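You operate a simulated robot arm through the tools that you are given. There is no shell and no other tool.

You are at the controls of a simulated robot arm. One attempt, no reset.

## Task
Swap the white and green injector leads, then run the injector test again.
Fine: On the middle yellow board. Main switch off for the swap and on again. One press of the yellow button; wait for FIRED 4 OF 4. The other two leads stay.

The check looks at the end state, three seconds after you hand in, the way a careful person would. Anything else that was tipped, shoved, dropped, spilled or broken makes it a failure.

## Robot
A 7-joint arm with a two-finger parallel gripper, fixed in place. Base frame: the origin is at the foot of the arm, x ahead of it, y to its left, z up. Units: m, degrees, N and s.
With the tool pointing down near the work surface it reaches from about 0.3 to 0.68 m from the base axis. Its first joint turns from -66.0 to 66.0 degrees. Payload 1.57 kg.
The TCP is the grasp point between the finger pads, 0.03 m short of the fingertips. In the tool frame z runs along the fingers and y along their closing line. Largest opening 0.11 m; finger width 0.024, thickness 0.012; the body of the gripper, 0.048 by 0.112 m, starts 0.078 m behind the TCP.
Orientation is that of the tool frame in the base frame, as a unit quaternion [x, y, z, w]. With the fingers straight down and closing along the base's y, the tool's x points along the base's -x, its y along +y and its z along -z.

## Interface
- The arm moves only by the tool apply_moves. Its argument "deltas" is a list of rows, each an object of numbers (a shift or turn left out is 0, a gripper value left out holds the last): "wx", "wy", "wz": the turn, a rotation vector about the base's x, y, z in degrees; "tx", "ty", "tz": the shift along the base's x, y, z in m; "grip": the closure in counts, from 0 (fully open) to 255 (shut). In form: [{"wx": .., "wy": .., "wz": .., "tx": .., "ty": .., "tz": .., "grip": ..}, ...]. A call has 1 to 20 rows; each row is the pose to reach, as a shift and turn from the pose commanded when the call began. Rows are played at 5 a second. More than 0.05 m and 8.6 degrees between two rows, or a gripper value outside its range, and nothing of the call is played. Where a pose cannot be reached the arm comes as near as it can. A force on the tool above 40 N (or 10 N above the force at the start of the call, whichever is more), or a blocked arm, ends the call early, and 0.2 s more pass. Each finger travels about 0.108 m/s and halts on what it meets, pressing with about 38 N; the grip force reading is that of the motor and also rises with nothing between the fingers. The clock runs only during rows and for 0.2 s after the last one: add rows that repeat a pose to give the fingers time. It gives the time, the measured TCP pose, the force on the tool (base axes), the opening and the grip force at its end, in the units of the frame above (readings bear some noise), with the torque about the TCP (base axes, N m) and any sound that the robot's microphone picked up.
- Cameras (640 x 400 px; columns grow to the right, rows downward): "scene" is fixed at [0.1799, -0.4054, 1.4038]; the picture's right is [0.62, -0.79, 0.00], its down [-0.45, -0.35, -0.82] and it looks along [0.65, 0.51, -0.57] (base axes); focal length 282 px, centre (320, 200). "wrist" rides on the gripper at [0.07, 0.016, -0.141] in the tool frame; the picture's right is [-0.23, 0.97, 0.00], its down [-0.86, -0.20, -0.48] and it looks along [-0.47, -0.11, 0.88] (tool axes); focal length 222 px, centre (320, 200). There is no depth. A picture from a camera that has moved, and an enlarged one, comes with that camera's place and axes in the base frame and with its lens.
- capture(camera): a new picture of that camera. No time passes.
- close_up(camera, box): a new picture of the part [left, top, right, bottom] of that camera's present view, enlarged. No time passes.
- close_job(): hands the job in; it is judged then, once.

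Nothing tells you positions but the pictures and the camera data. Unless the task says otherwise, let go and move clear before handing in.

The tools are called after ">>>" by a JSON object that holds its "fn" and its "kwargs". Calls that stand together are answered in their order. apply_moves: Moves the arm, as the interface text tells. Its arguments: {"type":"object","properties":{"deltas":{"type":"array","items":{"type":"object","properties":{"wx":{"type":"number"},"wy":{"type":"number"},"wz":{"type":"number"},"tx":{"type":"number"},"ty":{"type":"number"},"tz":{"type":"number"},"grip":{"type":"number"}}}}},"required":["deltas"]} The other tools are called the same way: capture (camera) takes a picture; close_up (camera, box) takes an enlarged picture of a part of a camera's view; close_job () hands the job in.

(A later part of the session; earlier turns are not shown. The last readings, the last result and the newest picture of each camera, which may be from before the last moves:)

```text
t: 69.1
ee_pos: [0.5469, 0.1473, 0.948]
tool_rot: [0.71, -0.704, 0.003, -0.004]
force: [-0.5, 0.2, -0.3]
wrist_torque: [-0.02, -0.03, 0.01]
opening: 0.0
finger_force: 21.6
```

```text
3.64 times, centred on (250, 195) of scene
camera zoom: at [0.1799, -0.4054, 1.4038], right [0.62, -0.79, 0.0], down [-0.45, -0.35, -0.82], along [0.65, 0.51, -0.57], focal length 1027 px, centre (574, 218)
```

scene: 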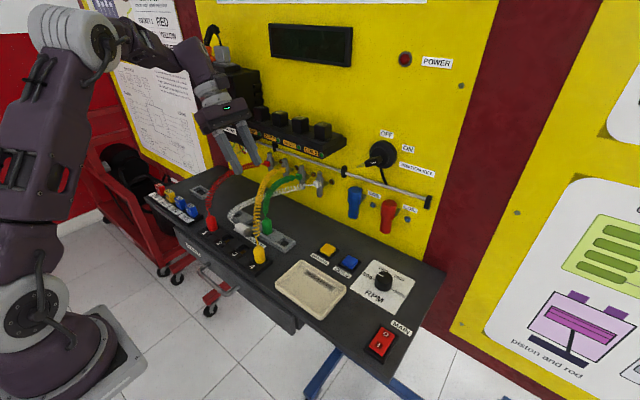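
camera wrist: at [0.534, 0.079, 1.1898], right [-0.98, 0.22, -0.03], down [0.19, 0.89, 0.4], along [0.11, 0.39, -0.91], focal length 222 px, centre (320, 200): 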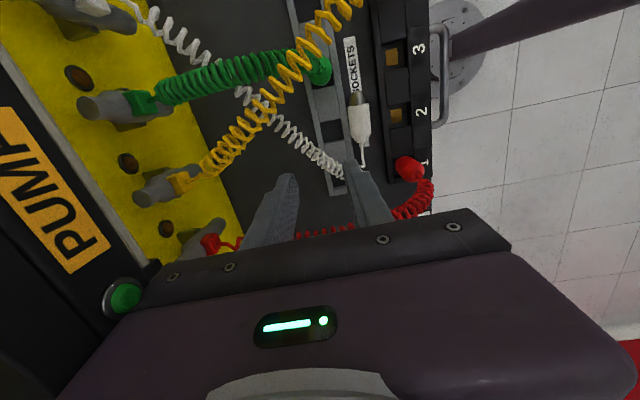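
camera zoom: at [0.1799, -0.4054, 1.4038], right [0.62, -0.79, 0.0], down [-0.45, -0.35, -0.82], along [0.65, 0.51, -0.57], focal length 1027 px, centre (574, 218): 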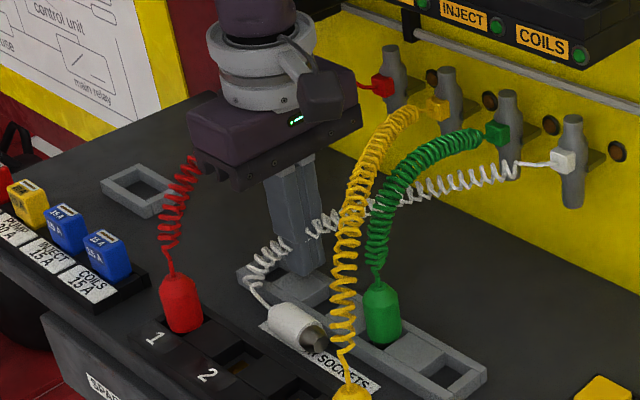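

The fingers closed straight through the coil, so the cables have no substance and only the plugs matter, which makes things simpler. The groove (about x 0.475–0.517) is wide enough for fingers placed at white's two ends, so I'll rise, turn the gripper to close along y, and line up over white at (0.498, 0.1075).

>>> {"fn": "apply_moves", "kwargs": {"deltas": [{"tz": 0.035}, {"tz": 0.07, "tx": -0.01}, {"tz": 0.09, "tx": -0.02, "ty": -0.01, "wz": -7.5, "grip": 200}, {"tz": 0.09, "tx": -0.03, "ty": -0.02, "wz": -15, "grip": 140}, {"tz": 0.09, "tx": -0.04, "ty": -0.03, "wz": -22.5, "grip": 70}, {"tz": 0.09, "tx": -0.046, "ty": -0.04, "wz": -30}, {"tz": 0.09, "tx": -0.046, "ty": -0.04, "wz": -37.5}, {"tz": 0.09, "tx": -0.046, "ty": -0.04, "wz": -45}, {"tz": 0.09, "tx": -0.046, "ty": -0.04, "wz": -52.5}, {"tz": 0.09, "tx": -0.046, "ty": -0.04, "wz": -60}, {"tz": 0.09, "tx": -0.046, "ty": -0.04, "wz": -67.5}, {"tz": 0.09, "tx": -0.046, "ty": -0.04, "wz": -75}, {"tz": 0.09, "tx": -0.046, "ty": -0.04, "wz": -82.5}, {"tz": 0.09, "tx": -0.046, "ty": -0.04, "wz": -89.5}, {"tz": 0.09, "tx": -0.046, "ty": -0.04, "wz": -89.5}]}}

>>> {"fn": "capture", "kwargs": {"camera": "wrist"}}

>>> {"fn": "close_up", "kwargs": {"camera": "scene", "box": [190, 130, 310, 250]}}

>>> {"fn": "close_up", "kwargs": {"camera": "wrist", "box": [200, 80, 440, 240]}}

```text
t: 72.3
ee_pos: [0.4999, 0.1085, 1.0394]
tool_rot: [-0.009, 1.0, -0.005, 0.001]
force: [0.6, 0.4, -0.4]
wrist_torque: [0.01, 0.02, 0.0]
opening: 0.0799
finger_force: 0.2
```

```text
taken
camera wrist: at [0.4285, 0.1258, 1.1786], right [0.21, 0.98, -0.01], down [0.86, -0.18, 0.48], along [0.47, -0.11, -0.88], focal length 222 px, centre (320, 200)
```

wrist: 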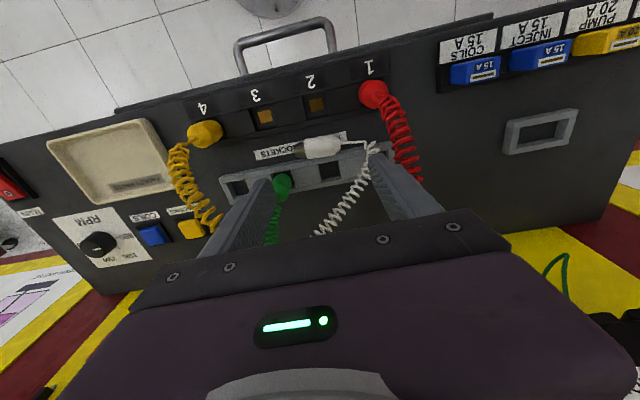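

```text
3.33 times, centred on (250, 190) of scene
camera zoom: at [0.1799, -0.4054, 1.4038], right [0.62, -0.79, 0.0], down [-0.45, -0.35, -0.82], along [0.65, 0.51, -0.57], focal length 942 px, centre (553, 233)
```

zoom: 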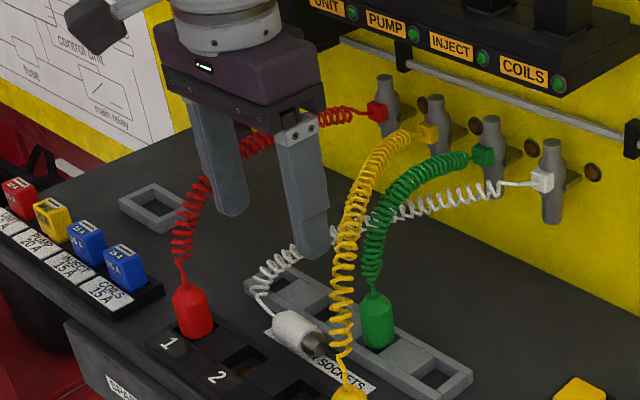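

```text
2.50 times, centred on (320, 160) of wrist
camera zoom: at [0.4285, 0.1258, 1.1786], right [0.21, 0.98, -0.01], down [0.86, -0.18, 0.48], along [0.47, -0.11, -0.88], focal length 555 px, centre (320, 300)
```

zoom: 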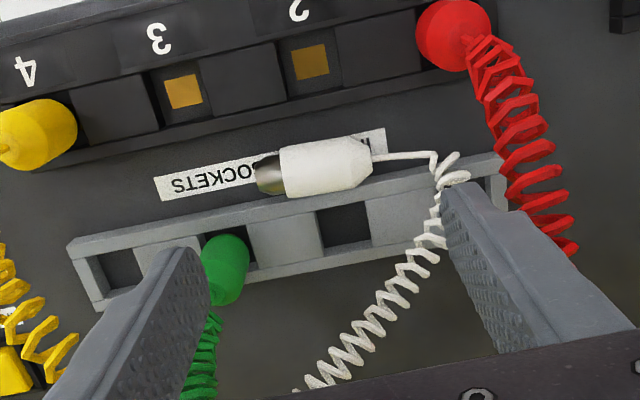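

The view down confirms white's ends at y≈0.0755 and 0.1336, x≈0.4995. I'll descend with one finger beyond each end.

>>> {"fn": "apply_moves", "kwargs": {"deltas": [{"ty": -0.0035, "tz": -0.035}, {"ty": -0.0035, "tz": -0.07}, {"ty": -0.0035, "tz": -0.085}, {"ty": -0.0035, "tz": -0.098}, {"ty": -0.0035, "tz": -0.107}, {"ty": -0.0035, "tz": -0.107}]}}

>>> {"fn": "close_up", "kwargs": {"camera": "wrist", "box": [200, 80, 440, 240]}}

>>> {"fn": "close_up", "kwargs": {"camera": "scene", "box": [190, 150, 310, 260]}}

```text
t: 73.7
ee_pos: [0.4992, 0.1033, 0.9317]
tool_rot: [-0.01, 1.0, -0.005, 0.001]
force: [0.2, -1.2, 0.6]
wrist_torque: [-0.03, -0.02, 0.03]
opening: 0.0797
finger_force: 0.0
```

```text
2.50 times, centred on (320, 160) of wrist
camera zoom: at [0.4288, 0.1195, 1.0714], right [0.21, 0.98, -0.01], down [0.86, -0.18, 0.48], along [0.47, -0.11, -0.88], focal length 555 px, centre (320, 300)
```

zoom: 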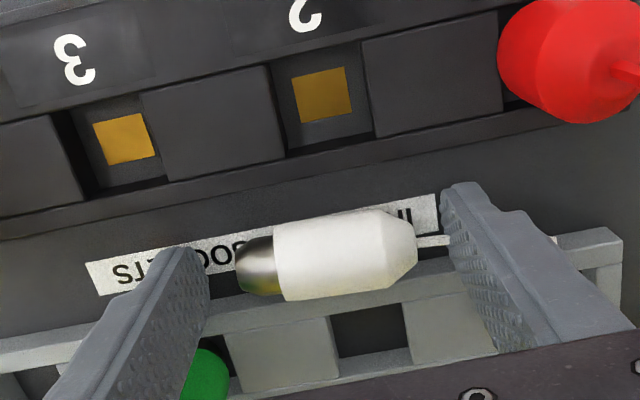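

```text
3.64 times, centred on (250, 205) of scene
camera zoom: at [0.1799, -0.4054, 1.4038], right [0.62, -0.79, 0.0], down [-0.45, -0.35, -0.82], along [0.65, 0.51, -0.57], focal length 1027 px, centre (574, 182)
```

zoom: 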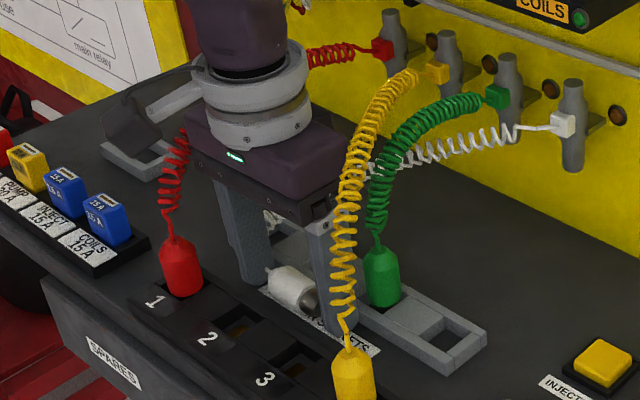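

White's ends are framed by the fingers, and red, green and yellow are all standing. I'll close along white's length.

>>> {"fn": "apply_moves", "kwargs": {"deltas": [{"grip": 90}, {"grip": 105}, {"grip": 115}, {"grip": 125}, {"grip": 140}, {"grip": 160}, {"grip": 160}]}}

>>> {"fn": "close_up", "kwargs": {"camera": "wrist", "box": [200, 80, 440, 240]}}

>>> {"fn": "close_up", "kwargs": {"camera": "scene", "box": [190, 150, 310, 260]}}

```text
t: 75.3
ee_pos: [0.5004, 0.1035, 0.9321]
tool_rot: [-0.008, 1.0, -0.005, 0.001]
force: [-0.8, -0.2, -0.2]
wrist_torque: [0.01, -0.01, 0.0]
opening: 0.055
finger_force: 37.6
```

```text
2.50 times, centred on (320, 160) of wrist
camera zoom: at [0.4288, 0.1196, 1.0717], right [0.21, 0.98, -0.01], down [0.86, -0.18, 0.48], along [0.47, -0.11, -0.88], focal length 555 px, centre (320, 300)
```

zoom: 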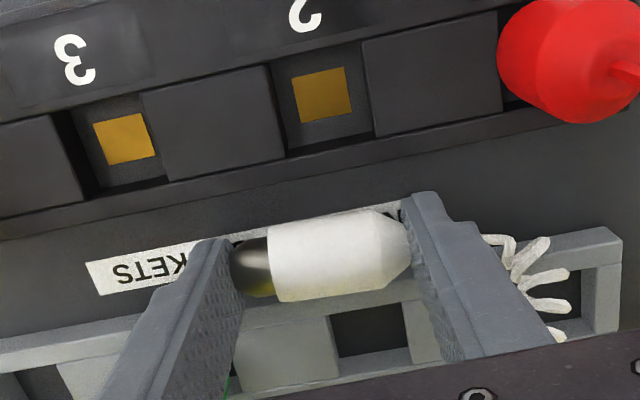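

```text
3.64 times, centred on (250, 205) of scene
camera zoom: at [0.1799, -0.4054, 1.4038], right [0.62, -0.79, 0.0], down [-0.45, -0.35, -0.82], along [0.65, 0.51, -0.57], focal length 1027 px, centre (574, 182)
```

zoom: 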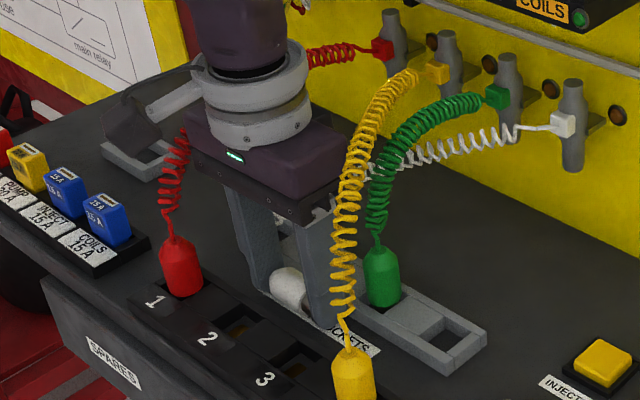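

White is held firmly end to end. I'll lift it out of the groove and lay it on the flat blank between sockets 2 and 3 on the block, where I can re-grip its body.

>>> {"fn": "apply_moves", "kwargs": {"deltas": [{"tz": 0.01, "grip": 170}, {"tz": 0.025}, {"tz": 0.045}, {"tz": 0.06, "tx": -0.01, "ty": -0.008}, {"tz": 0.06, "tx": -0.025, "ty": -0.018}, {"tz": 0.06, "tx": -0.04, "ty": -0.0285}, {"tz": 0.06, "tx": -0.048, "ty": -0.0285}, {"tz": 0.045, "tx": -0.048, "ty": -0.0285}, {"tz": 0.03, "tx": -0.048, "ty": -0.0285}, {"tz": 0.03, "tx": -0.048, "ty": -0.0285}]}}

>>> {"fn": "close_up", "kwargs": {"camera": "wrist", "box": [200, 80, 440, 240]}}

>>> {"fn": "close_up", "kwargs": {"camera": "scene", "box": [190, 150, 310, 260]}}

```text
t: 77.5
ee_pos: [0.4519, 0.0746, 0.964]
tool_rot: [-0.009, 1.0, -0.005, 0.001]
force: [0.3, 0.7, -1.2]
wrist_torque: [0.01, 0.01, -0.02]
opening: 0.0547
finger_force: 37.3
```

```text
2.50 times, centred on (320, 160) of wrist
camera zoom: at [0.3809, 0.092, 1.1042], right [0.21, 0.98, -0.01], down [0.86, -0.18, 0.48], along [0.47, -0.11, -0.88], focal length 555 px, centre (320, 300)
```

zoom: 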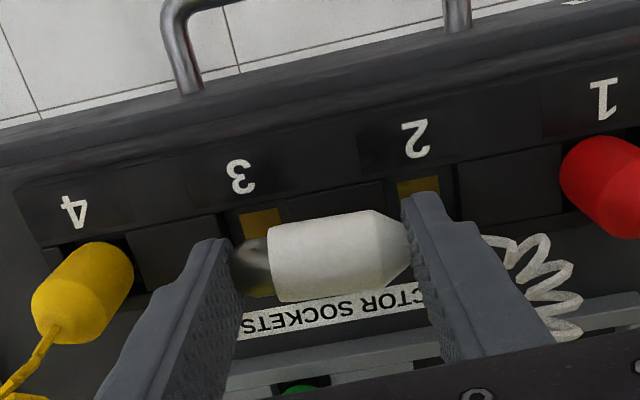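

```text
3.64 times, centred on (250, 205) of scene
camera zoom: at [0.1799, -0.4054, 1.4038], right [0.62, -0.79, 0.0], down [-0.45, -0.35, -0.82], along [0.65, 0.51, -0.57], focal length 1027 px, centre (574, 182)
```

zoom: 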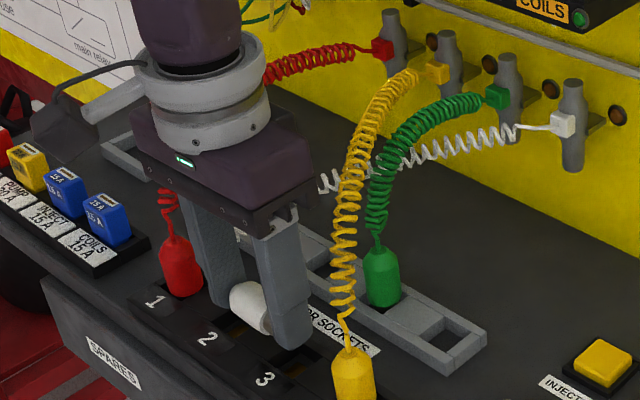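

White is up and over the blank. I'll lower it onto the block and open gently.

>>> {"fn": "apply_moves", "kwargs": {"deltas": [{"tz": -0.005}, {"tz": -0.009}, {"tz": -0.012}, {"tz": -0.012, "grip": 120}, {"tz": -0.012, "grip": 105}, {"tz": -0.012, "grip": 95}, {"tz": -0.012, "grip": 95}]}}

>>> {"fn": "close_up", "kwargs": {"camera": "wrist", "box": [200, 80, 440, 240]}}

>>> {"fn": "close_up", "kwargs": {"camera": "scene", "box": [190, 150, 310, 260]}}

```text
t: 79.1
ee_pos: [0.4532, 0.0759, 0.9524]
tool_rot: [-0.009, 1.0, -0.005, 0.001]
force: [0.3, -0.6, 0.1]
wrist_torque: [0.02, -0.03, 0.01]
opening: 0.0692
finger_force: 0.0
```

```text
2.50 times, centred on (320, 160) of wrist
camera zoom: at [0.3816, 0.093, 1.091], right [0.21, 0.98, -0.01], down [0.86, -0.18, 0.48], along [0.47, -0.11, -0.88], focal length 555 px, centre (320, 300)
```

zoom: 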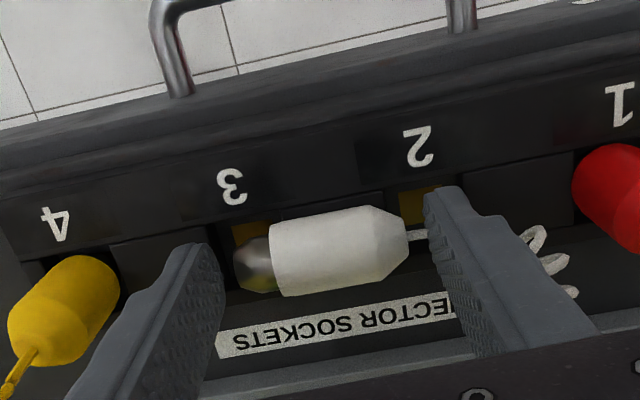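

```text
3.64 times, centred on (250, 205) of scene
camera zoom: at [0.1799, -0.4054, 1.4038], right [0.62, -0.79, 0.0], down [-0.45, -0.35, -0.82], along [0.65, 0.51, -0.57], focal length 1027 px, centre (574, 182)
```

zoom: 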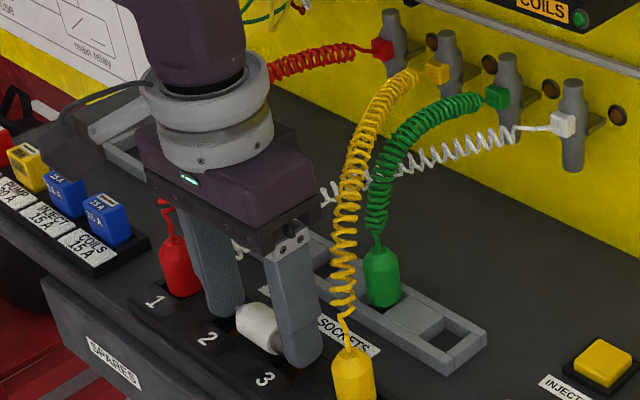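

White lies on the block between sockets 2 and 3. I'll rise and turn the gripper back to close along x.

>>> {"fn": "apply_moves", "kwargs": {"deltas": [{"tz": 0.04}, {"tz": 0.08}, {"tz": 0.12, "wz": 5}, {"tz": 0.14, "wz": 12.5}, {"tz": 0.14, "wz": 20, "grip": 148}, {"tz": 0.14, "wz": 27.5}, {"tz": 0.14, "wz": 35}, {"tz": 0.14, "wz": 42.5}, {"tz": 0.14, "wz": 50}, {"tz": 0.14, "wz": 57.5}, {"tz": 0.14, "wz": 65}, {"tz": 0.14, "wz": 72.5}, {"tz": 0.14, "wz": 80}, {"tz": 0.14, "wz": 87}, {"tz": 0.14, "wz": 89}, {"tz": 0.14, "wz": 89}]}}

>>> {"fn": "apply_moves", "kwargs": {"deltas": [{"wx": 7}, {"wx": 14}, {"wx": 21}, {"wx": 28}, {"wx": 33}, {"wx": 38}, {"wx": 38}]}}

>>> {"fn": "close_up", "kwargs": {"camera": "scene", "box": [180, 120, 310, 260]}}

>>> {"fn": "capture", "kwargs": {"camera": "wrist"}}

```text
t: 82.5
ee_pos: [0.4514, 0.0756, 1.0906]
tool_rot: [0.708, -0.706, 0.003, -0.005]
force: [0.8, 0.7, -0.2]
wrist_torque: [0.02, -0.01, -0.01]
opening: 0.0462
finger_force: 0.0
```

```text
t: 84.1
ee_pos: [0.4514, 0.0765, 1.0893]
tool_rot: [-0.667, 0.669, 0.228, 0.235]
force: [-1.3, 0.5, -1.2]
wrist_torque: [0.06, 0.05, 0.06]
opening: 0.0462
finger_force: 0.0
```

```text
2.86 times, centred on (245, 190) of scene
camera zoom: at [0.1799, -0.4054, 1.4038], right [0.62, -0.79, 0.0], down [-0.45, -0.35, -0.82], along [0.65, 0.51, -0.57], focal length 807 px, centre (534, 229)
```

zoom: 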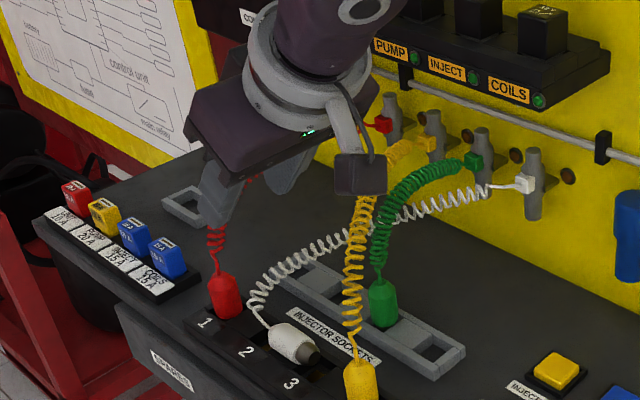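

```text
taken
camera wrist: at [0.4331, -0.0662, 1.1569], right [-0.97, 0.18, 0.13], down [0.19, 0.37, 0.91], along [0.12, 0.91, -0.4], focal length 222 px, centre (320, 200)
```

wrist: 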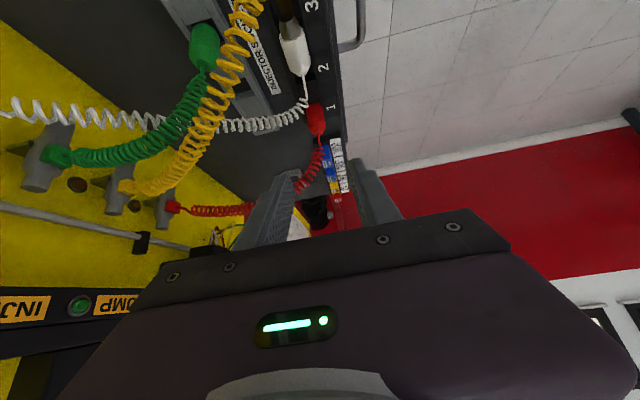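

Leaning the other way (38° toward -y) is reachable, so I can grip white with the tool leaning to +y and then roll about x to bring it upright. I'll swing to a 48° lean on the +y side, staying high.

>>> {"fn": "apply_moves", "kwargs": {"deltas": [{"wx": -7, "tz": 0.02}, {"wx": -15, "tz": 0.03}, {"wx": -23, "tz": 0.03}, {"wx": -31, "tz": 0.03}, {"wx": -39, "tz": 0.03}, {"wx": -47, "tz": 0.03, "ty": 0.01}, {"wx": -55, "tz": 0.03, "ty": 0.03}, {"wx": -63, "tz": 0.02, "ty": 0.05}, {"wx": -71, "tz": 0.01, "ty": 0.07}, {"wx": -79, "tz": 0.0, "ty": 0.085}, {"wx": -86, "tz": -0.02, "ty": 0.085}, {"wx": -86, "tz": -0.05, "ty": 0.085}, {"wx": -86, "tz": -0.07, "ty": 0.085}, {"wx": -86, "tz": -0.07, "ty": 0.085}]}}

>>> {"fn": "close_up", "kwargs": {"camera": "scene", "box": [180, 140, 300, 260]}}

>>> {"fn": "capture", "kwargs": {"camera": "wrist"}}

>>> {"fn": "close_up", "kwargs": {"camera": "wrist", "box": [260, 80, 400, 220]}}

```text
t: 87.1
ee_pos: [0.4508, 0.1622, 1.0184]
tool_rot: [0.647, -0.645, 0.29, 0.285]
force: [0.5, -0.5, 0.8]
wrist_torque: [-0.03, -0.01, -0.01]
opening: 0.0464
finger_force: 0.1
```

```text
3.33 times, centred on (240, 200) of scene
camera zoom: at [0.1799, -0.4054, 1.4038], right [0.62, -0.79, 0.0], down [-0.45, -0.35, -0.82], along [0.65, 0.51, -0.57], focal length 942 px, centre (587, 200)
```

zoom: 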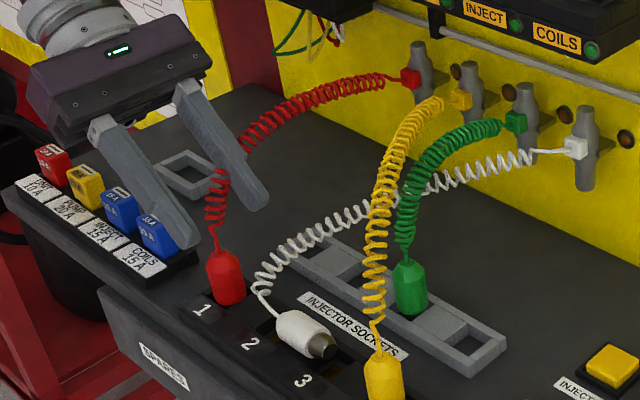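

```text
taken
camera wrist: at [0.4326, 0.2202, 1.1641], right [-0.97, 0.14, -0.17], down [0.19, 0.93, -0.31], along [0.12, -0.34, -0.93], focal length 222 px, centre (320, 200)
```

wrist: 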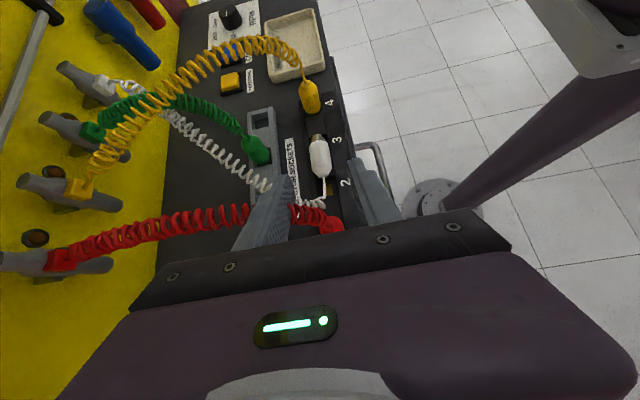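

```text
2.86 times, centred on (330, 150) of wrist
camera zoom: at [0.4326, 0.2202, 1.1641], right [-0.97, 0.14, -0.17], down [0.19, 0.93, -0.31], along [0.12, -0.34, -0.93], focal length 635 px, centre (291, 343)
```

zoom: 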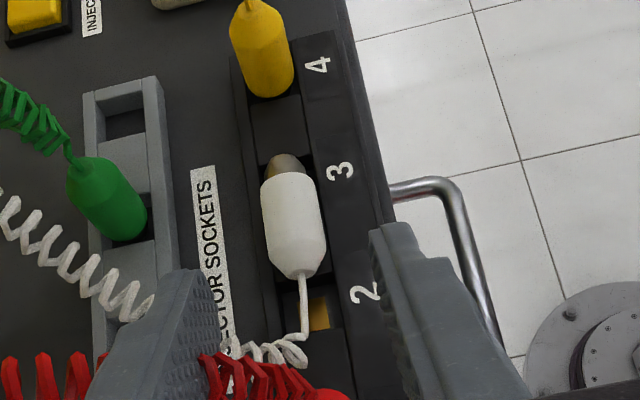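

White's ends are at y≈0.046 and 0.106, x≈0.454, and the approach passes over red with the finger gap straddling it. I'll come in along the tool axis.

>>> {"fn": "apply_moves", "kwargs": {"deltas": [{"tx": 0.0025, "tz": -0.013}, {"tx": 0.0025, "ty": -0.016, "tz": -0.028}, {"tx": 0.0025, "ty": -0.033, "tz": -0.043}, {"tx": 0.0025, "ty": -0.05, "tz": -0.058}, {"tx": 0.0025, "ty": -0.062, "tz": -0.069}, {"tx": 0.0025, "ty": -0.0685, "tz": -0.0745}, {"tx": 0.0025, "ty": -0.0685, "tz": -0.0745}]}}

>>> {"fn": "close_up", "kwargs": {"camera": "scene", "box": [190, 160, 290, 260]}}

>>> {"fn": "close_up", "kwargs": {"camera": "wrist", "box": [250, 60, 410, 220]}}

```text
t: 88.7
ee_pos: [0.4538, 0.0915, 0.9473]
tool_rot: [0.648, -0.644, 0.29, 0.284]
force: [-0.4, -0.4, 0.1]
wrist_torque: [-0.02, -0.02, 0.02]
opening: 0.0462
finger_force: 0.0
```

```text
4.00 times, centred on (240, 210) of scene
camera zoom: at [0.1799, -0.4054, 1.4038], right [0.62, -0.79, 0.0], down [-0.45, -0.35, -0.82], along [0.65, 0.51, -0.57], focal length 1130 px, centre (640, 160)
```

zoom: 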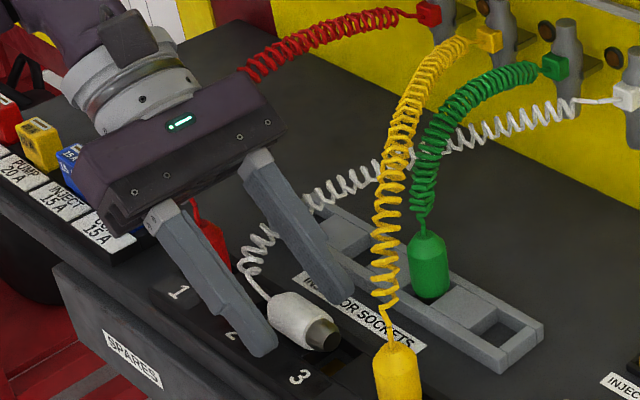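

```text
2.50 times, centred on (330, 140) of wrist
camera zoom: at [0.4361, 0.1501, 1.0918], right [-0.97, 0.14, -0.17], down [0.19, 0.93, -0.31], along [0.12, -0.34, -0.93], focal length 555 px, centre (295, 350)
```

zoom: 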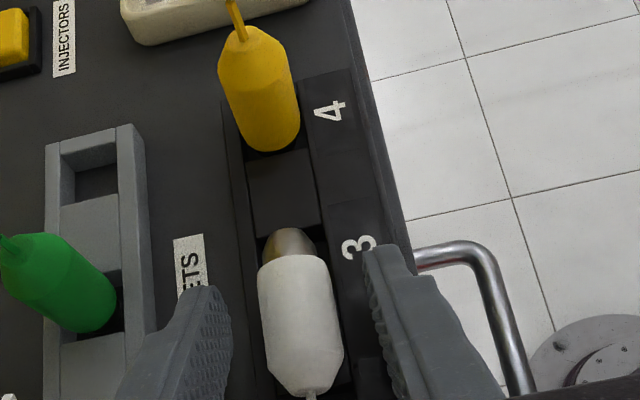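

The fingers straddle white. I'll settle a few millimetres lower and forward, then close.

>>> {"fn": "apply_moves", "kwargs": {"deltas": [{"ty": -0.002, "tz": -0.002}, {"ty": -0.003, "tz": -0.004}, {"ty": -0.003, "tz": -0.004, "grip": 175}, {"ty": -0.003, "tz": -0.004, "grip": 190}, {"ty": -0.003, "tz": -0.004, "grip": 210}, {"ty": -0.003, "tz": -0.004, "grip": 255}, {"ty": -0.003, "tz": -0.004, "grip": 255}]}}

>>> {"fn": "close_up", "kwargs": {"camera": "scene", "box": [190, 160, 290, 260]}}

>>> {"fn": "close_up", "kwargs": {"camera": "wrist", "box": [250, 60, 410, 220]}}

```text
t: 89.9
ee_pos: [0.4519, 0.0901, 0.9416]
tool_rot: [0.649, -0.643, 0.29, 0.286]
force: [-10.8, 5.7, 12.1]
wrist_torque: [-0.01, 0.5, -0.29]
opening: 0.0284
finger_force: 5.1
stopped in row 5: the force on the tool passed its limit at 46 N (the readings are from after the stop); the commanded pose is now the measured one
```

```text
4.00 times, centred on (240, 210) of scene
camera zoom: at [0.1794, -0.4053, 1.4039], right [0.62, -0.79, 0.0], down [-0.45, -0.35, -0.82], along [0.65, 0.51, -0.57], focal length 1130 px, centre (640, 160)
```

zoom: 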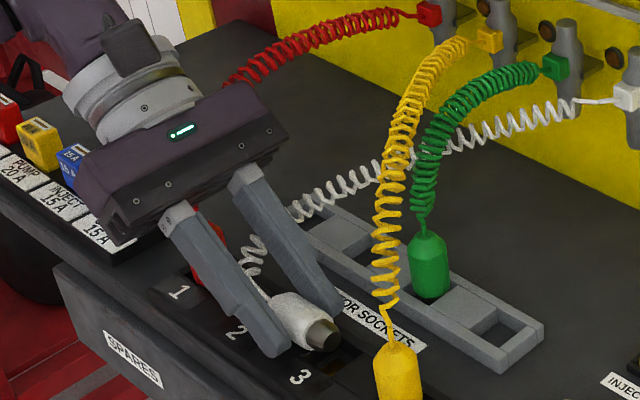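

```text
2.50 times, centred on (330, 140) of wrist
camera zoom: at [0.4348, 0.1485, 1.0871], right [-0.97, 0.15, -0.17], down [0.19, 0.93, -0.31], along [0.11, -0.34, -0.93], focal length 555 px, centre (295, 350)
```

zoom: 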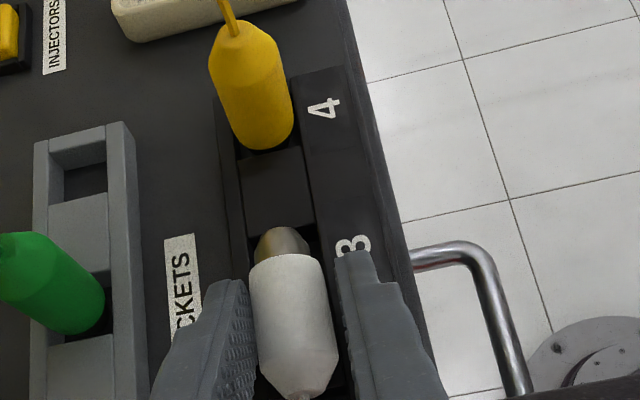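

A finger is catching on the block's front lip, as happened with red, where closing while rising slowly worked. I'll close while lifting in very small steps.

>>> {"fn": "apply_moves", "kwargs": {"deltas": [{"tz": 0.002, "grip": 215}, {"tz": 0.003, "grip": 235}, {"tz": 0.004, "grip": 255}, {"tz": 0.0045, "grip": 255}, {"tz": 0.005, "grip": 255}, {"tz": 0.005, "grip": 255}]}}

>>> {"fn": "close_up", "kwargs": {"camera": "scene", "box": [190, 160, 290, 260]}}

>>> {"fn": "close_up", "kwargs": {"camera": "wrist", "box": [250, 60, 410, 220]}}

```text
t: 91.3
ee_pos: [0.4538, 0.0907, 0.945]
tool_rot: [0.648, -0.644, 0.29, 0.286]
force: [0.2, -1.0, 0.9]
wrist_torque: [0.0, 0.01, 0.0]
opening: 0.023
finger_force: 35.6
```

```text
4.00 times, centred on (240, 210) of scene
camera zoom: at [0.1799, -0.4054, 1.4038], right [0.62, -0.79, 0.0], down [-0.45, -0.35, -0.82], along [0.65, 0.51, -0.57], focal length 1130 px, centre (640, 160)
```

zoom: 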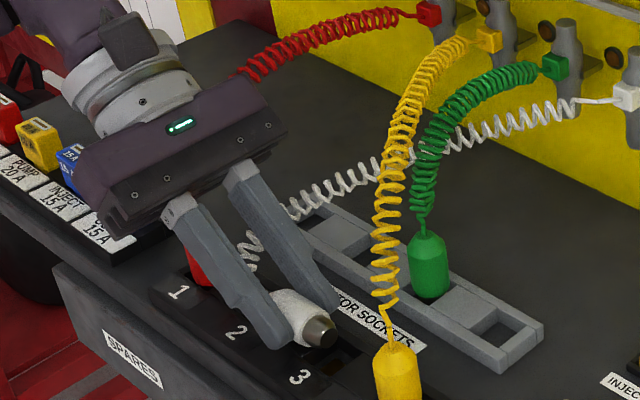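

```text
2.50 times, centred on (330, 140) of wrist
camera zoom: at [0.4352, 0.1485, 1.0911], right [-0.97, 0.15, -0.17], down [0.19, 0.93, -0.31], along [0.11, -0.34, -0.93], focal length 555 px, centre (295, 350)
```

zoom: 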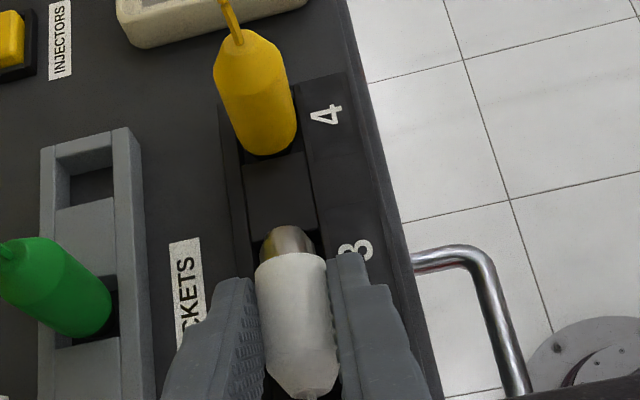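

White is gripped cleanly (23 mm, no contact force). I'll lift and see how it hangs.

>>> {"fn": "apply_moves", "kwargs": {"deltas": [{"tz": 0.01}, {"tz": 0.025}, {"tz": 0.05}, {"tz": 0.08}, {"tz": 0.1}, {"tz": 0.1}]}}

>>> {"fn": "close_up", "kwargs": {"camera": "scene", "box": [190, 130, 290, 260]}}

>>> {"fn": "close_up", "kwargs": {"camera": "scene", "box": [210, 170, 270, 230]}}

>>> {"fn": "close_up", "kwargs": {"camera": "wrist", "box": [250, 60, 410, 220]}}

```text
t: 92.7
ee_pos: [0.4544, 0.0882, 1.0483]
tool_rot: [0.648, -0.644, 0.289, 0.286]
force: [-0.5, -0.7, 0.8]
wrist_torque: [-0.02, 0.02, 0.0]
opening: 0.0232
finger_force: 35.7
```

```text
3.08 times, centred on (240, 195) of scene
camera zoom: at [0.1799, -0.4054, 1.4038], right [0.62, -0.79, 0.0], down [-0.45, -0.35, -0.82], along [0.65, 0.51, -0.57], focal length 869 px, centre (566, 215)
```

zoom: 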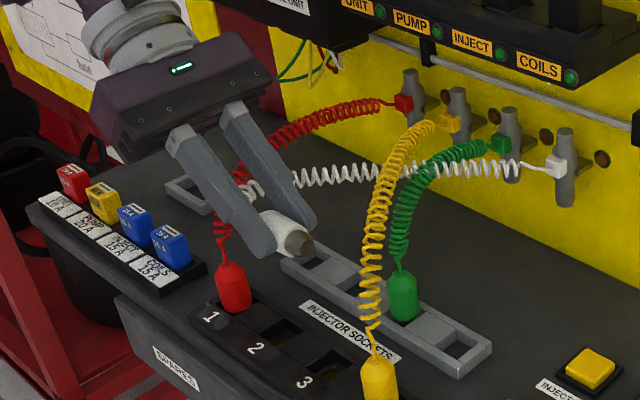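

```text
6.67 times, centred on (240, 200) of scene
camera zoom: at [0.1799, -0.4054, 1.4038], right [0.62, -0.79, 0.0], down [-0.45, -0.35, -0.82], along [0.65, 0.51, -0.57], focal length 1883 px, centre (853, 200)
```

zoom: 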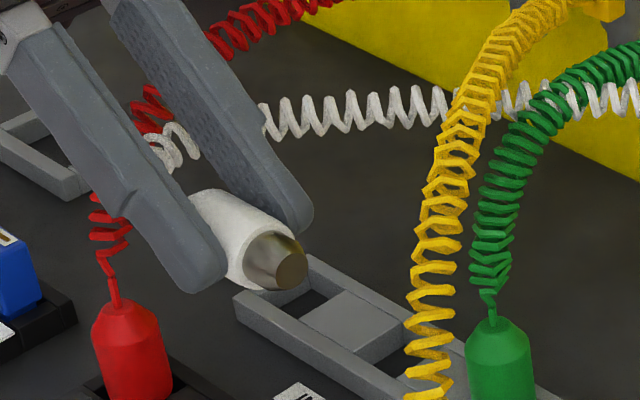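

```text
2.50 times, centred on (330, 140) of wrist
camera zoom: at [0.4362, 0.147, 1.1929], right [-0.97, 0.15, -0.17], down [0.19, 0.93, -0.31], along [0.11, -0.34, -0.93], focal length 555 px, centre (295, 350)
```

zoom: 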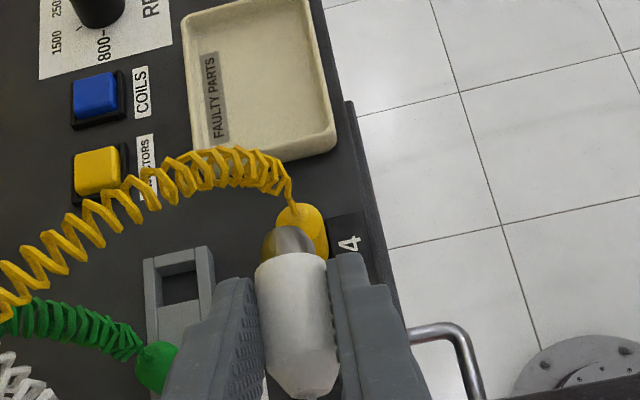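

White is held rigidly, still horizontal. I'll roll the tool 90° about x to point its nose straight down.

>>> {"fn": "apply_moves", "kwargs": {"deltas": [{"wx": 7.5, "tz": 0.01}, {"wx": 15, "tz": 0.02}, {"wx": 22.5, "tz": 0.03}, {"wx": 30, "tz": 0.03}, {"wx": 37.5, "tz": 0.03}, {"wx": 45, "tz": 0.03}, {"wx": 52.5, "tz": 0.03}, {"wx": 60, "tz": 0.03}, {"wx": 67.5, "tz": 0.03}, {"wx": 75, "tz": 0.03}, {"wx": 82.5, "tz": 0.03}, {"wx": 90, "tz": 0.03}, {"wx": 90, "tz": 0.03}]}}

>>> {"fn": "capture", "kwargs": {"camera": "scene"}}

>>> {"fn": "close_up", "kwargs": {"camera": "scene", "box": [210, 140, 290, 220]}}

>>> {"fn": "capture", "kwargs": {"camera": "wrist"}}

```text
t: 95.5
ee_pos: [0.4545, 0.0902, 1.077]
tool_rot: [-0.659, 0.66, 0.251, 0.258]
force: [0.6, 0.7, 0.4]
wrist_torque: [-0.02, 0.01, -0.01]
opening: 0.0232
finger_force: 35.3
```

```text
taken
```

scene: 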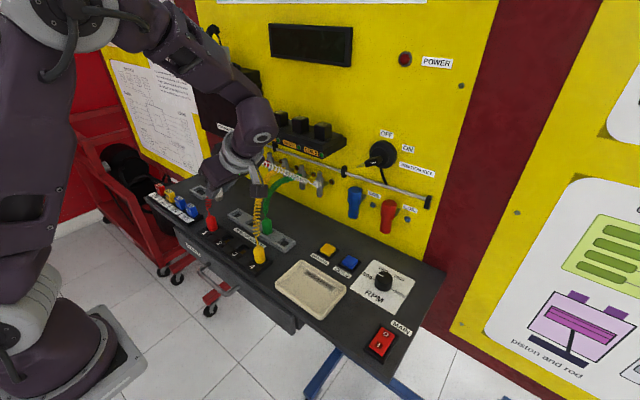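

```text
5.00 times, centred on (250, 180) of scene
camera zoom: at [0.1799, -0.4054, 1.4038], right [0.62, -0.79, 0.0], down [-0.45, -0.35, -0.82], along [0.65, 0.51, -0.57], focal length 1412 px, centre (670, 300)
```

zoom: 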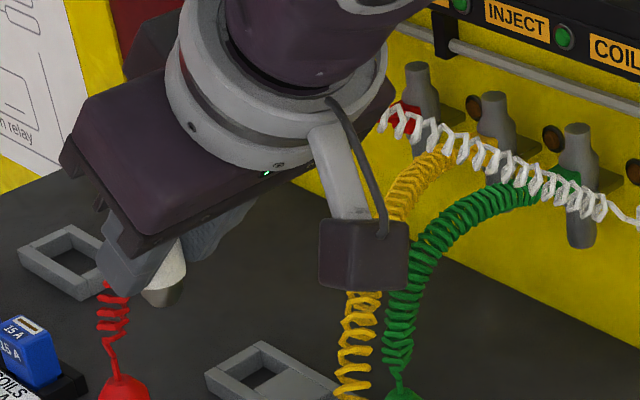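

```text
taken
camera wrist: at [0.4358, -0.0569, 1.1338], right [-0.97, 0.17, 0.15], down [0.19, 0.31, 0.93], along [0.11, 0.93, -0.34], focal length 222 px, centre (320, 200)
```

wrist: 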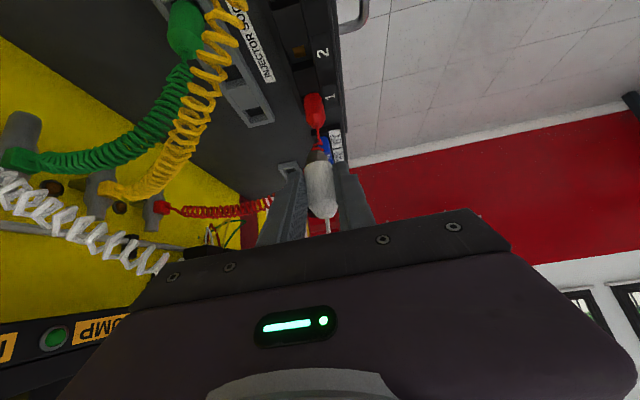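

White now points straight down, held by a gripper leaning to -y. I'll carry it over to just above socket 3.

>>> {"fn": "apply_moves", "kwargs": {"deltas": [{"ty": -0.02, "tz": -0.005}, {"ty": -0.04, "tz": -0.015}, {"ty": -0.06, "tz": -0.03}, {"ty": -0.06, "tz": -0.055}, {"ty": -0.06, "tz": -0.075}, {"ty": -0.06, "tz": -0.075}]}}

>>> {"fn": "close_up", "kwargs": {"camera": "scene", "box": [210, 170, 290, 260]}}

>>> {"fn": "capture", "kwargs": {"camera": "wrist"}}

>>> {"fn": "close_up", "kwargs": {"camera": "wrist", "box": [240, 80, 400, 240]}}

```text
t: 96.9
ee_pos: [0.453, 0.0294, 1.0025]
tool_rot: [-0.66, 0.661, 0.251, 0.256]
force: [-0.4, -0.4, 0.7]
wrist_torque: [-0.02, 0.0, 0.02]
opening: 0.0232
finger_force: 35.3
```

```text
4.44 times, centred on (250, 215) of scene
camera zoom: at [0.1799, -0.4054, 1.4038], right [0.62, -0.79, 0.0], down [-0.45, -0.35, -0.82], along [0.65, 0.51, -0.57], focal length 1255 px, centre (631, 133)
```

zoom: 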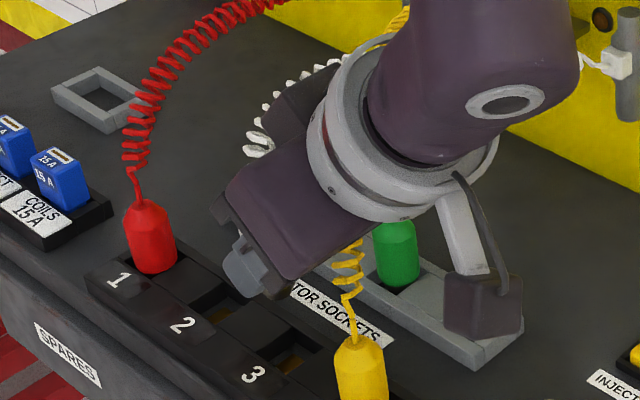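

```text
taken
camera wrist: at [0.4347, -0.1173, 1.059], right [-0.97, 0.17, 0.15], down [0.19, 0.31, 0.93], along [0.11, 0.93, -0.34], focal length 222 px, centre (320, 200)
```

wrist: 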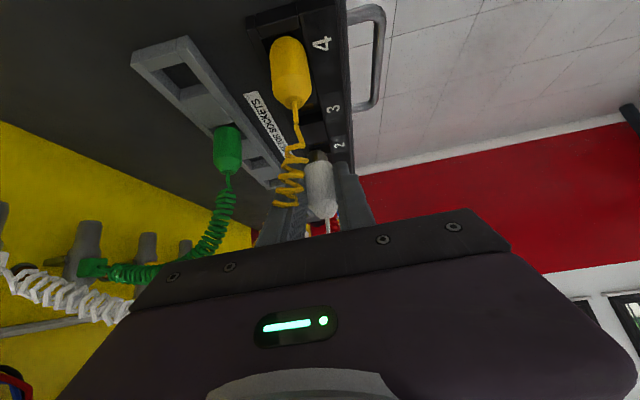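

```text
2.50 times, centred on (320, 160) of wrist
camera zoom: at [0.4347, -0.1173, 1.059], right [-0.97, 0.17, 0.15], down [0.19, 0.31, 0.93], along [0.11, 0.93, -0.34], focal length 555 px, centre (320, 300)
```

zoom: 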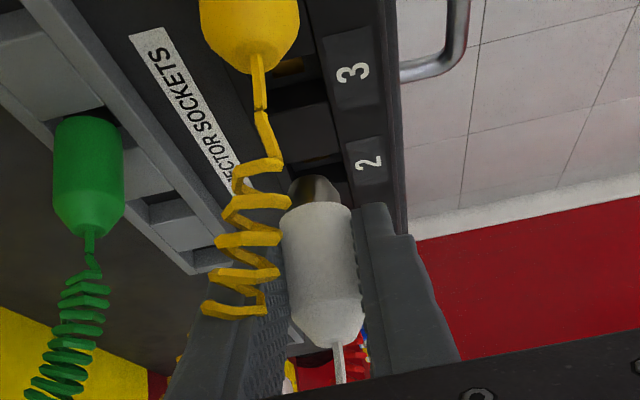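

White hangs above socket 3, and the brass contact is visible at about (0.4525, 0.0523). I'll shift by about 2 mm and lower toward the hole.

>>> {"fn": "apply_moves", "kwargs": {"deltas": [{"tx": 0.002, "ty": 0.0015, "tz": -0.012}, {"tx": 0.002, "ty": 0.0015, "tz": -0.024}, {"tx": 0.002, "ty": 0.0015, "tz": -0.032}, {"tx": 0.002, "ty": 0.0015, "tz": -0.036}, {"tx": 0.002, "ty": 0.0015, "tz": -0.036}]}}

>>> {"fn": "close_up", "kwargs": {"camera": "wrist", "box": [240, 60, 400, 220]}}

>>> {"fn": "close_up", "kwargs": {"camera": "scene", "box": [210, 170, 290, 260]}}

```text
t: 98.1
ee_pos: [0.455, 0.0295, 0.9662]
tool_rot: [-0.66, 0.66, 0.251, 0.256]
force: [-0.2, 0.7, -0.2]
wrist_torque: [-0.01, 0.02, -0.02]
opening: 0.0232
finger_force: 35.7
```

```text
2.50 times, centred on (320, 140) of wrist
camera zoom: at [0.4372, -0.1162, 1.0225], right [-0.97, 0.17, 0.15], down [0.19, 0.31, 0.93], along [0.11, 0.93, -0.34], focal length 555 px, centre (320, 350)
```

zoom: 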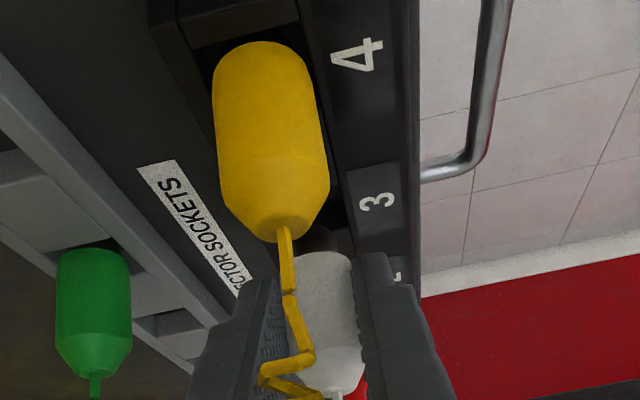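

```text
4.44 times, centred on (250, 215) of scene
camera zoom: at [0.1799, -0.4054, 1.4038], right [0.62, -0.79, 0.0], down [-0.45, -0.35, -0.82], along [0.65, 0.51, -0.57], focal length 1255 px, centre (631, 133)
```

zoom: 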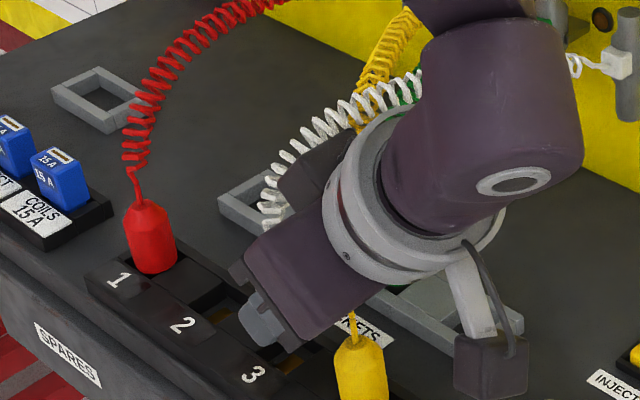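

Clearances look fine. I'll continue lowering in small steps until contact.

>>> {"fn": "apply_moves", "kwargs": {"deltas": [{"tz": -0.004}, {"tz": -0.008}, {"tz": -0.011}, {"tz": -0.014}, {"tz": -0.014}]}}

>>> {"fn": "close_up", "kwargs": {"camera": "wrist", "box": [240, 60, 400, 220]}}

>>> {"fn": "close_up", "kwargs": {"camera": "scene", "box": [210, 170, 290, 260]}}

```text
t: 99.3
ee_pos: [0.4553, 0.0297, 0.9521]
tool_rot: [0.661, -0.66, -0.252, -0.256]
force: [0.1, 0.2, 0.3]
wrist_torque: [0.0, 0.04, -0.03]
opening: 0.0233
finger_force: 35.9
```

```text
2.50 times, centred on (320, 140) of wrist
camera zoom: at [0.4372, -0.1158, 1.009], right [-0.97, 0.17, 0.15], down [0.19, 0.31, 0.93], along [0.11, 0.93, -0.34], focal length 555 px, centre (320, 350)
```

zoom: 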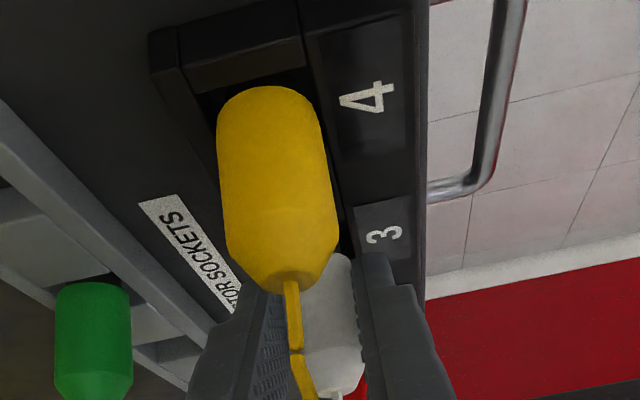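

```text
4.44 times, centred on (250, 215) of scene
camera zoom: at [0.1799, -0.4054, 1.4038], right [0.62, -0.79, 0.0], down [-0.45, -0.35, -0.82], along [0.65, 0.51, -0.57], focal length 1255 px, centre (631, 133)
```

zoom: 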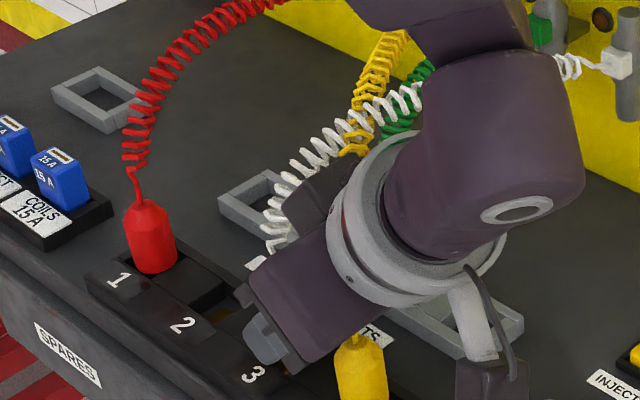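

Still no contact; I'll lower further in 2 mm steps.

>>> {"fn": "apply_moves", "kwargs": {"deltas": [{"tz": -0.002}, {"tz": -0.004}, {"tz": -0.006}, {"tz": -0.008}, {"tz": -0.01}, {"tz": -0.01}]}}

>>> {"fn": "close_up", "kwargs": {"camera": "wrist", "box": [240, 60, 400, 220]}}

```text
t: 100.5
ee_pos: [0.4555, 0.0317, 0.9433]
tool_rot: [-0.66, 0.66, 0.25, 0.257]
force: [0.8, -2.1, 5.6]
wrist_torque: [-0.01, 0.1, -0.01]
opening: 0.0234
finger_force: 35.9
stopped in row 6: the force on the tool passed its limit at 46 N (the readings are from after the stop); the commanded pose is now the measured one
```

```text
2.50 times, centred on (320, 140) of wrist
camera zoom: at [0.4379, -0.1146, 1.0002], right [-0.97, 0.17, 0.14], down [0.19, 0.31, 0.93], along [0.12, 0.93, -0.34], focal length 555 px, centre (320, 350)
```

zoom: 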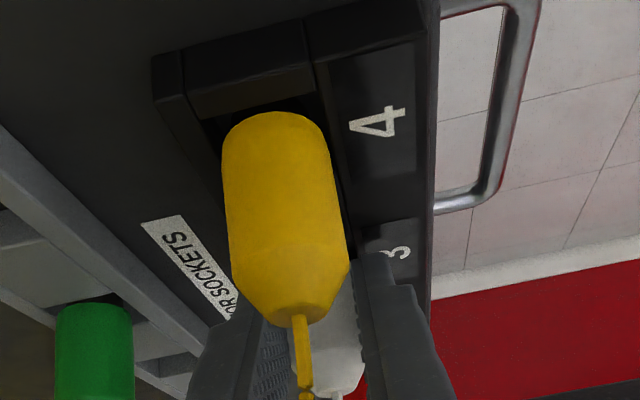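

Contact was made at the expected seating height. I'll open the fingers and back out along the tool axis, over yellow.

>>> {"fn": "apply_moves", "kwargs": {"deltas": [{"grip": 190}, {"grip": 165}, {"grip": 148}, {"grip": 148}, {"ty": -0.013, "tz": 0.016}, {"ty": -0.03, "tz": 0.036}, {"ty": -0.05, "tz": 0.06}, {"ty": -0.066, "tz": 0.09}, {"ty": -0.066, "tz": 0.13}, {"ty": -0.066, "tz": 0.15}, {"ty": -0.066, "tz": 0.15}]}}

>>> {"fn": "capture", "kwargs": {"camera": "scene"}}

>>> {"fn": "close_up", "kwargs": {"camera": "scene", "box": [200, 180, 300, 270]}}

>>> {"fn": "capture", "kwargs": {"camera": "wrist"}}

```text
t: 102.9
ee_pos: [0.4568, -0.0354, 1.0936]
tool_rot: [-0.66, 0.661, 0.25, 0.256]
force: [0.4, 0.0, 0.3]
wrist_torque: [-0.02, 0.0, 0.0]
opening: 0.0462
finger_force: 0.0
```

```text
taken
```

scene: 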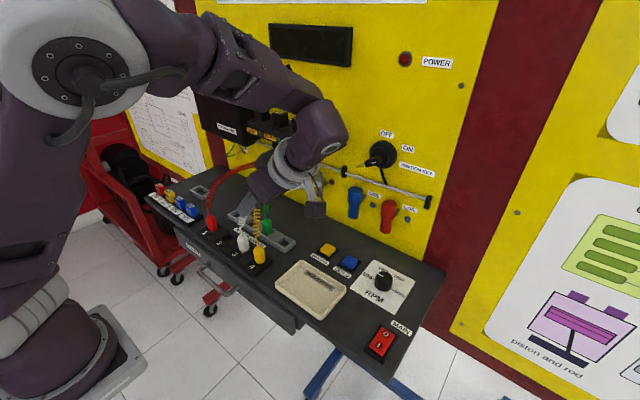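

```text
4.44 times, centred on (250, 225) of scene
camera zoom: at [0.1799, -0.4054, 1.4038], right [0.62, -0.79, 0.0], down [-0.45, -0.35, -0.82], along [0.65, 0.51, -0.57], focal length 1255 px, centre (631, 89)
```

zoom: 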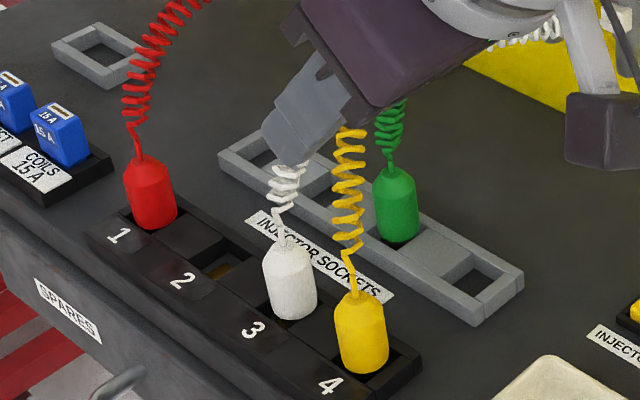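

```text
taken
camera wrist: at [0.4386, -0.1812, 1.15], right [-0.97, 0.17, 0.14], down [0.19, 0.31, 0.93], along [0.12, 0.93, -0.34], focal length 222 px, centre (320, 200)
```

wrist: 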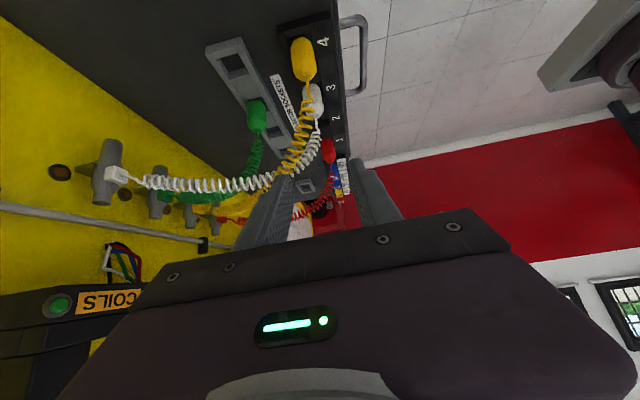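

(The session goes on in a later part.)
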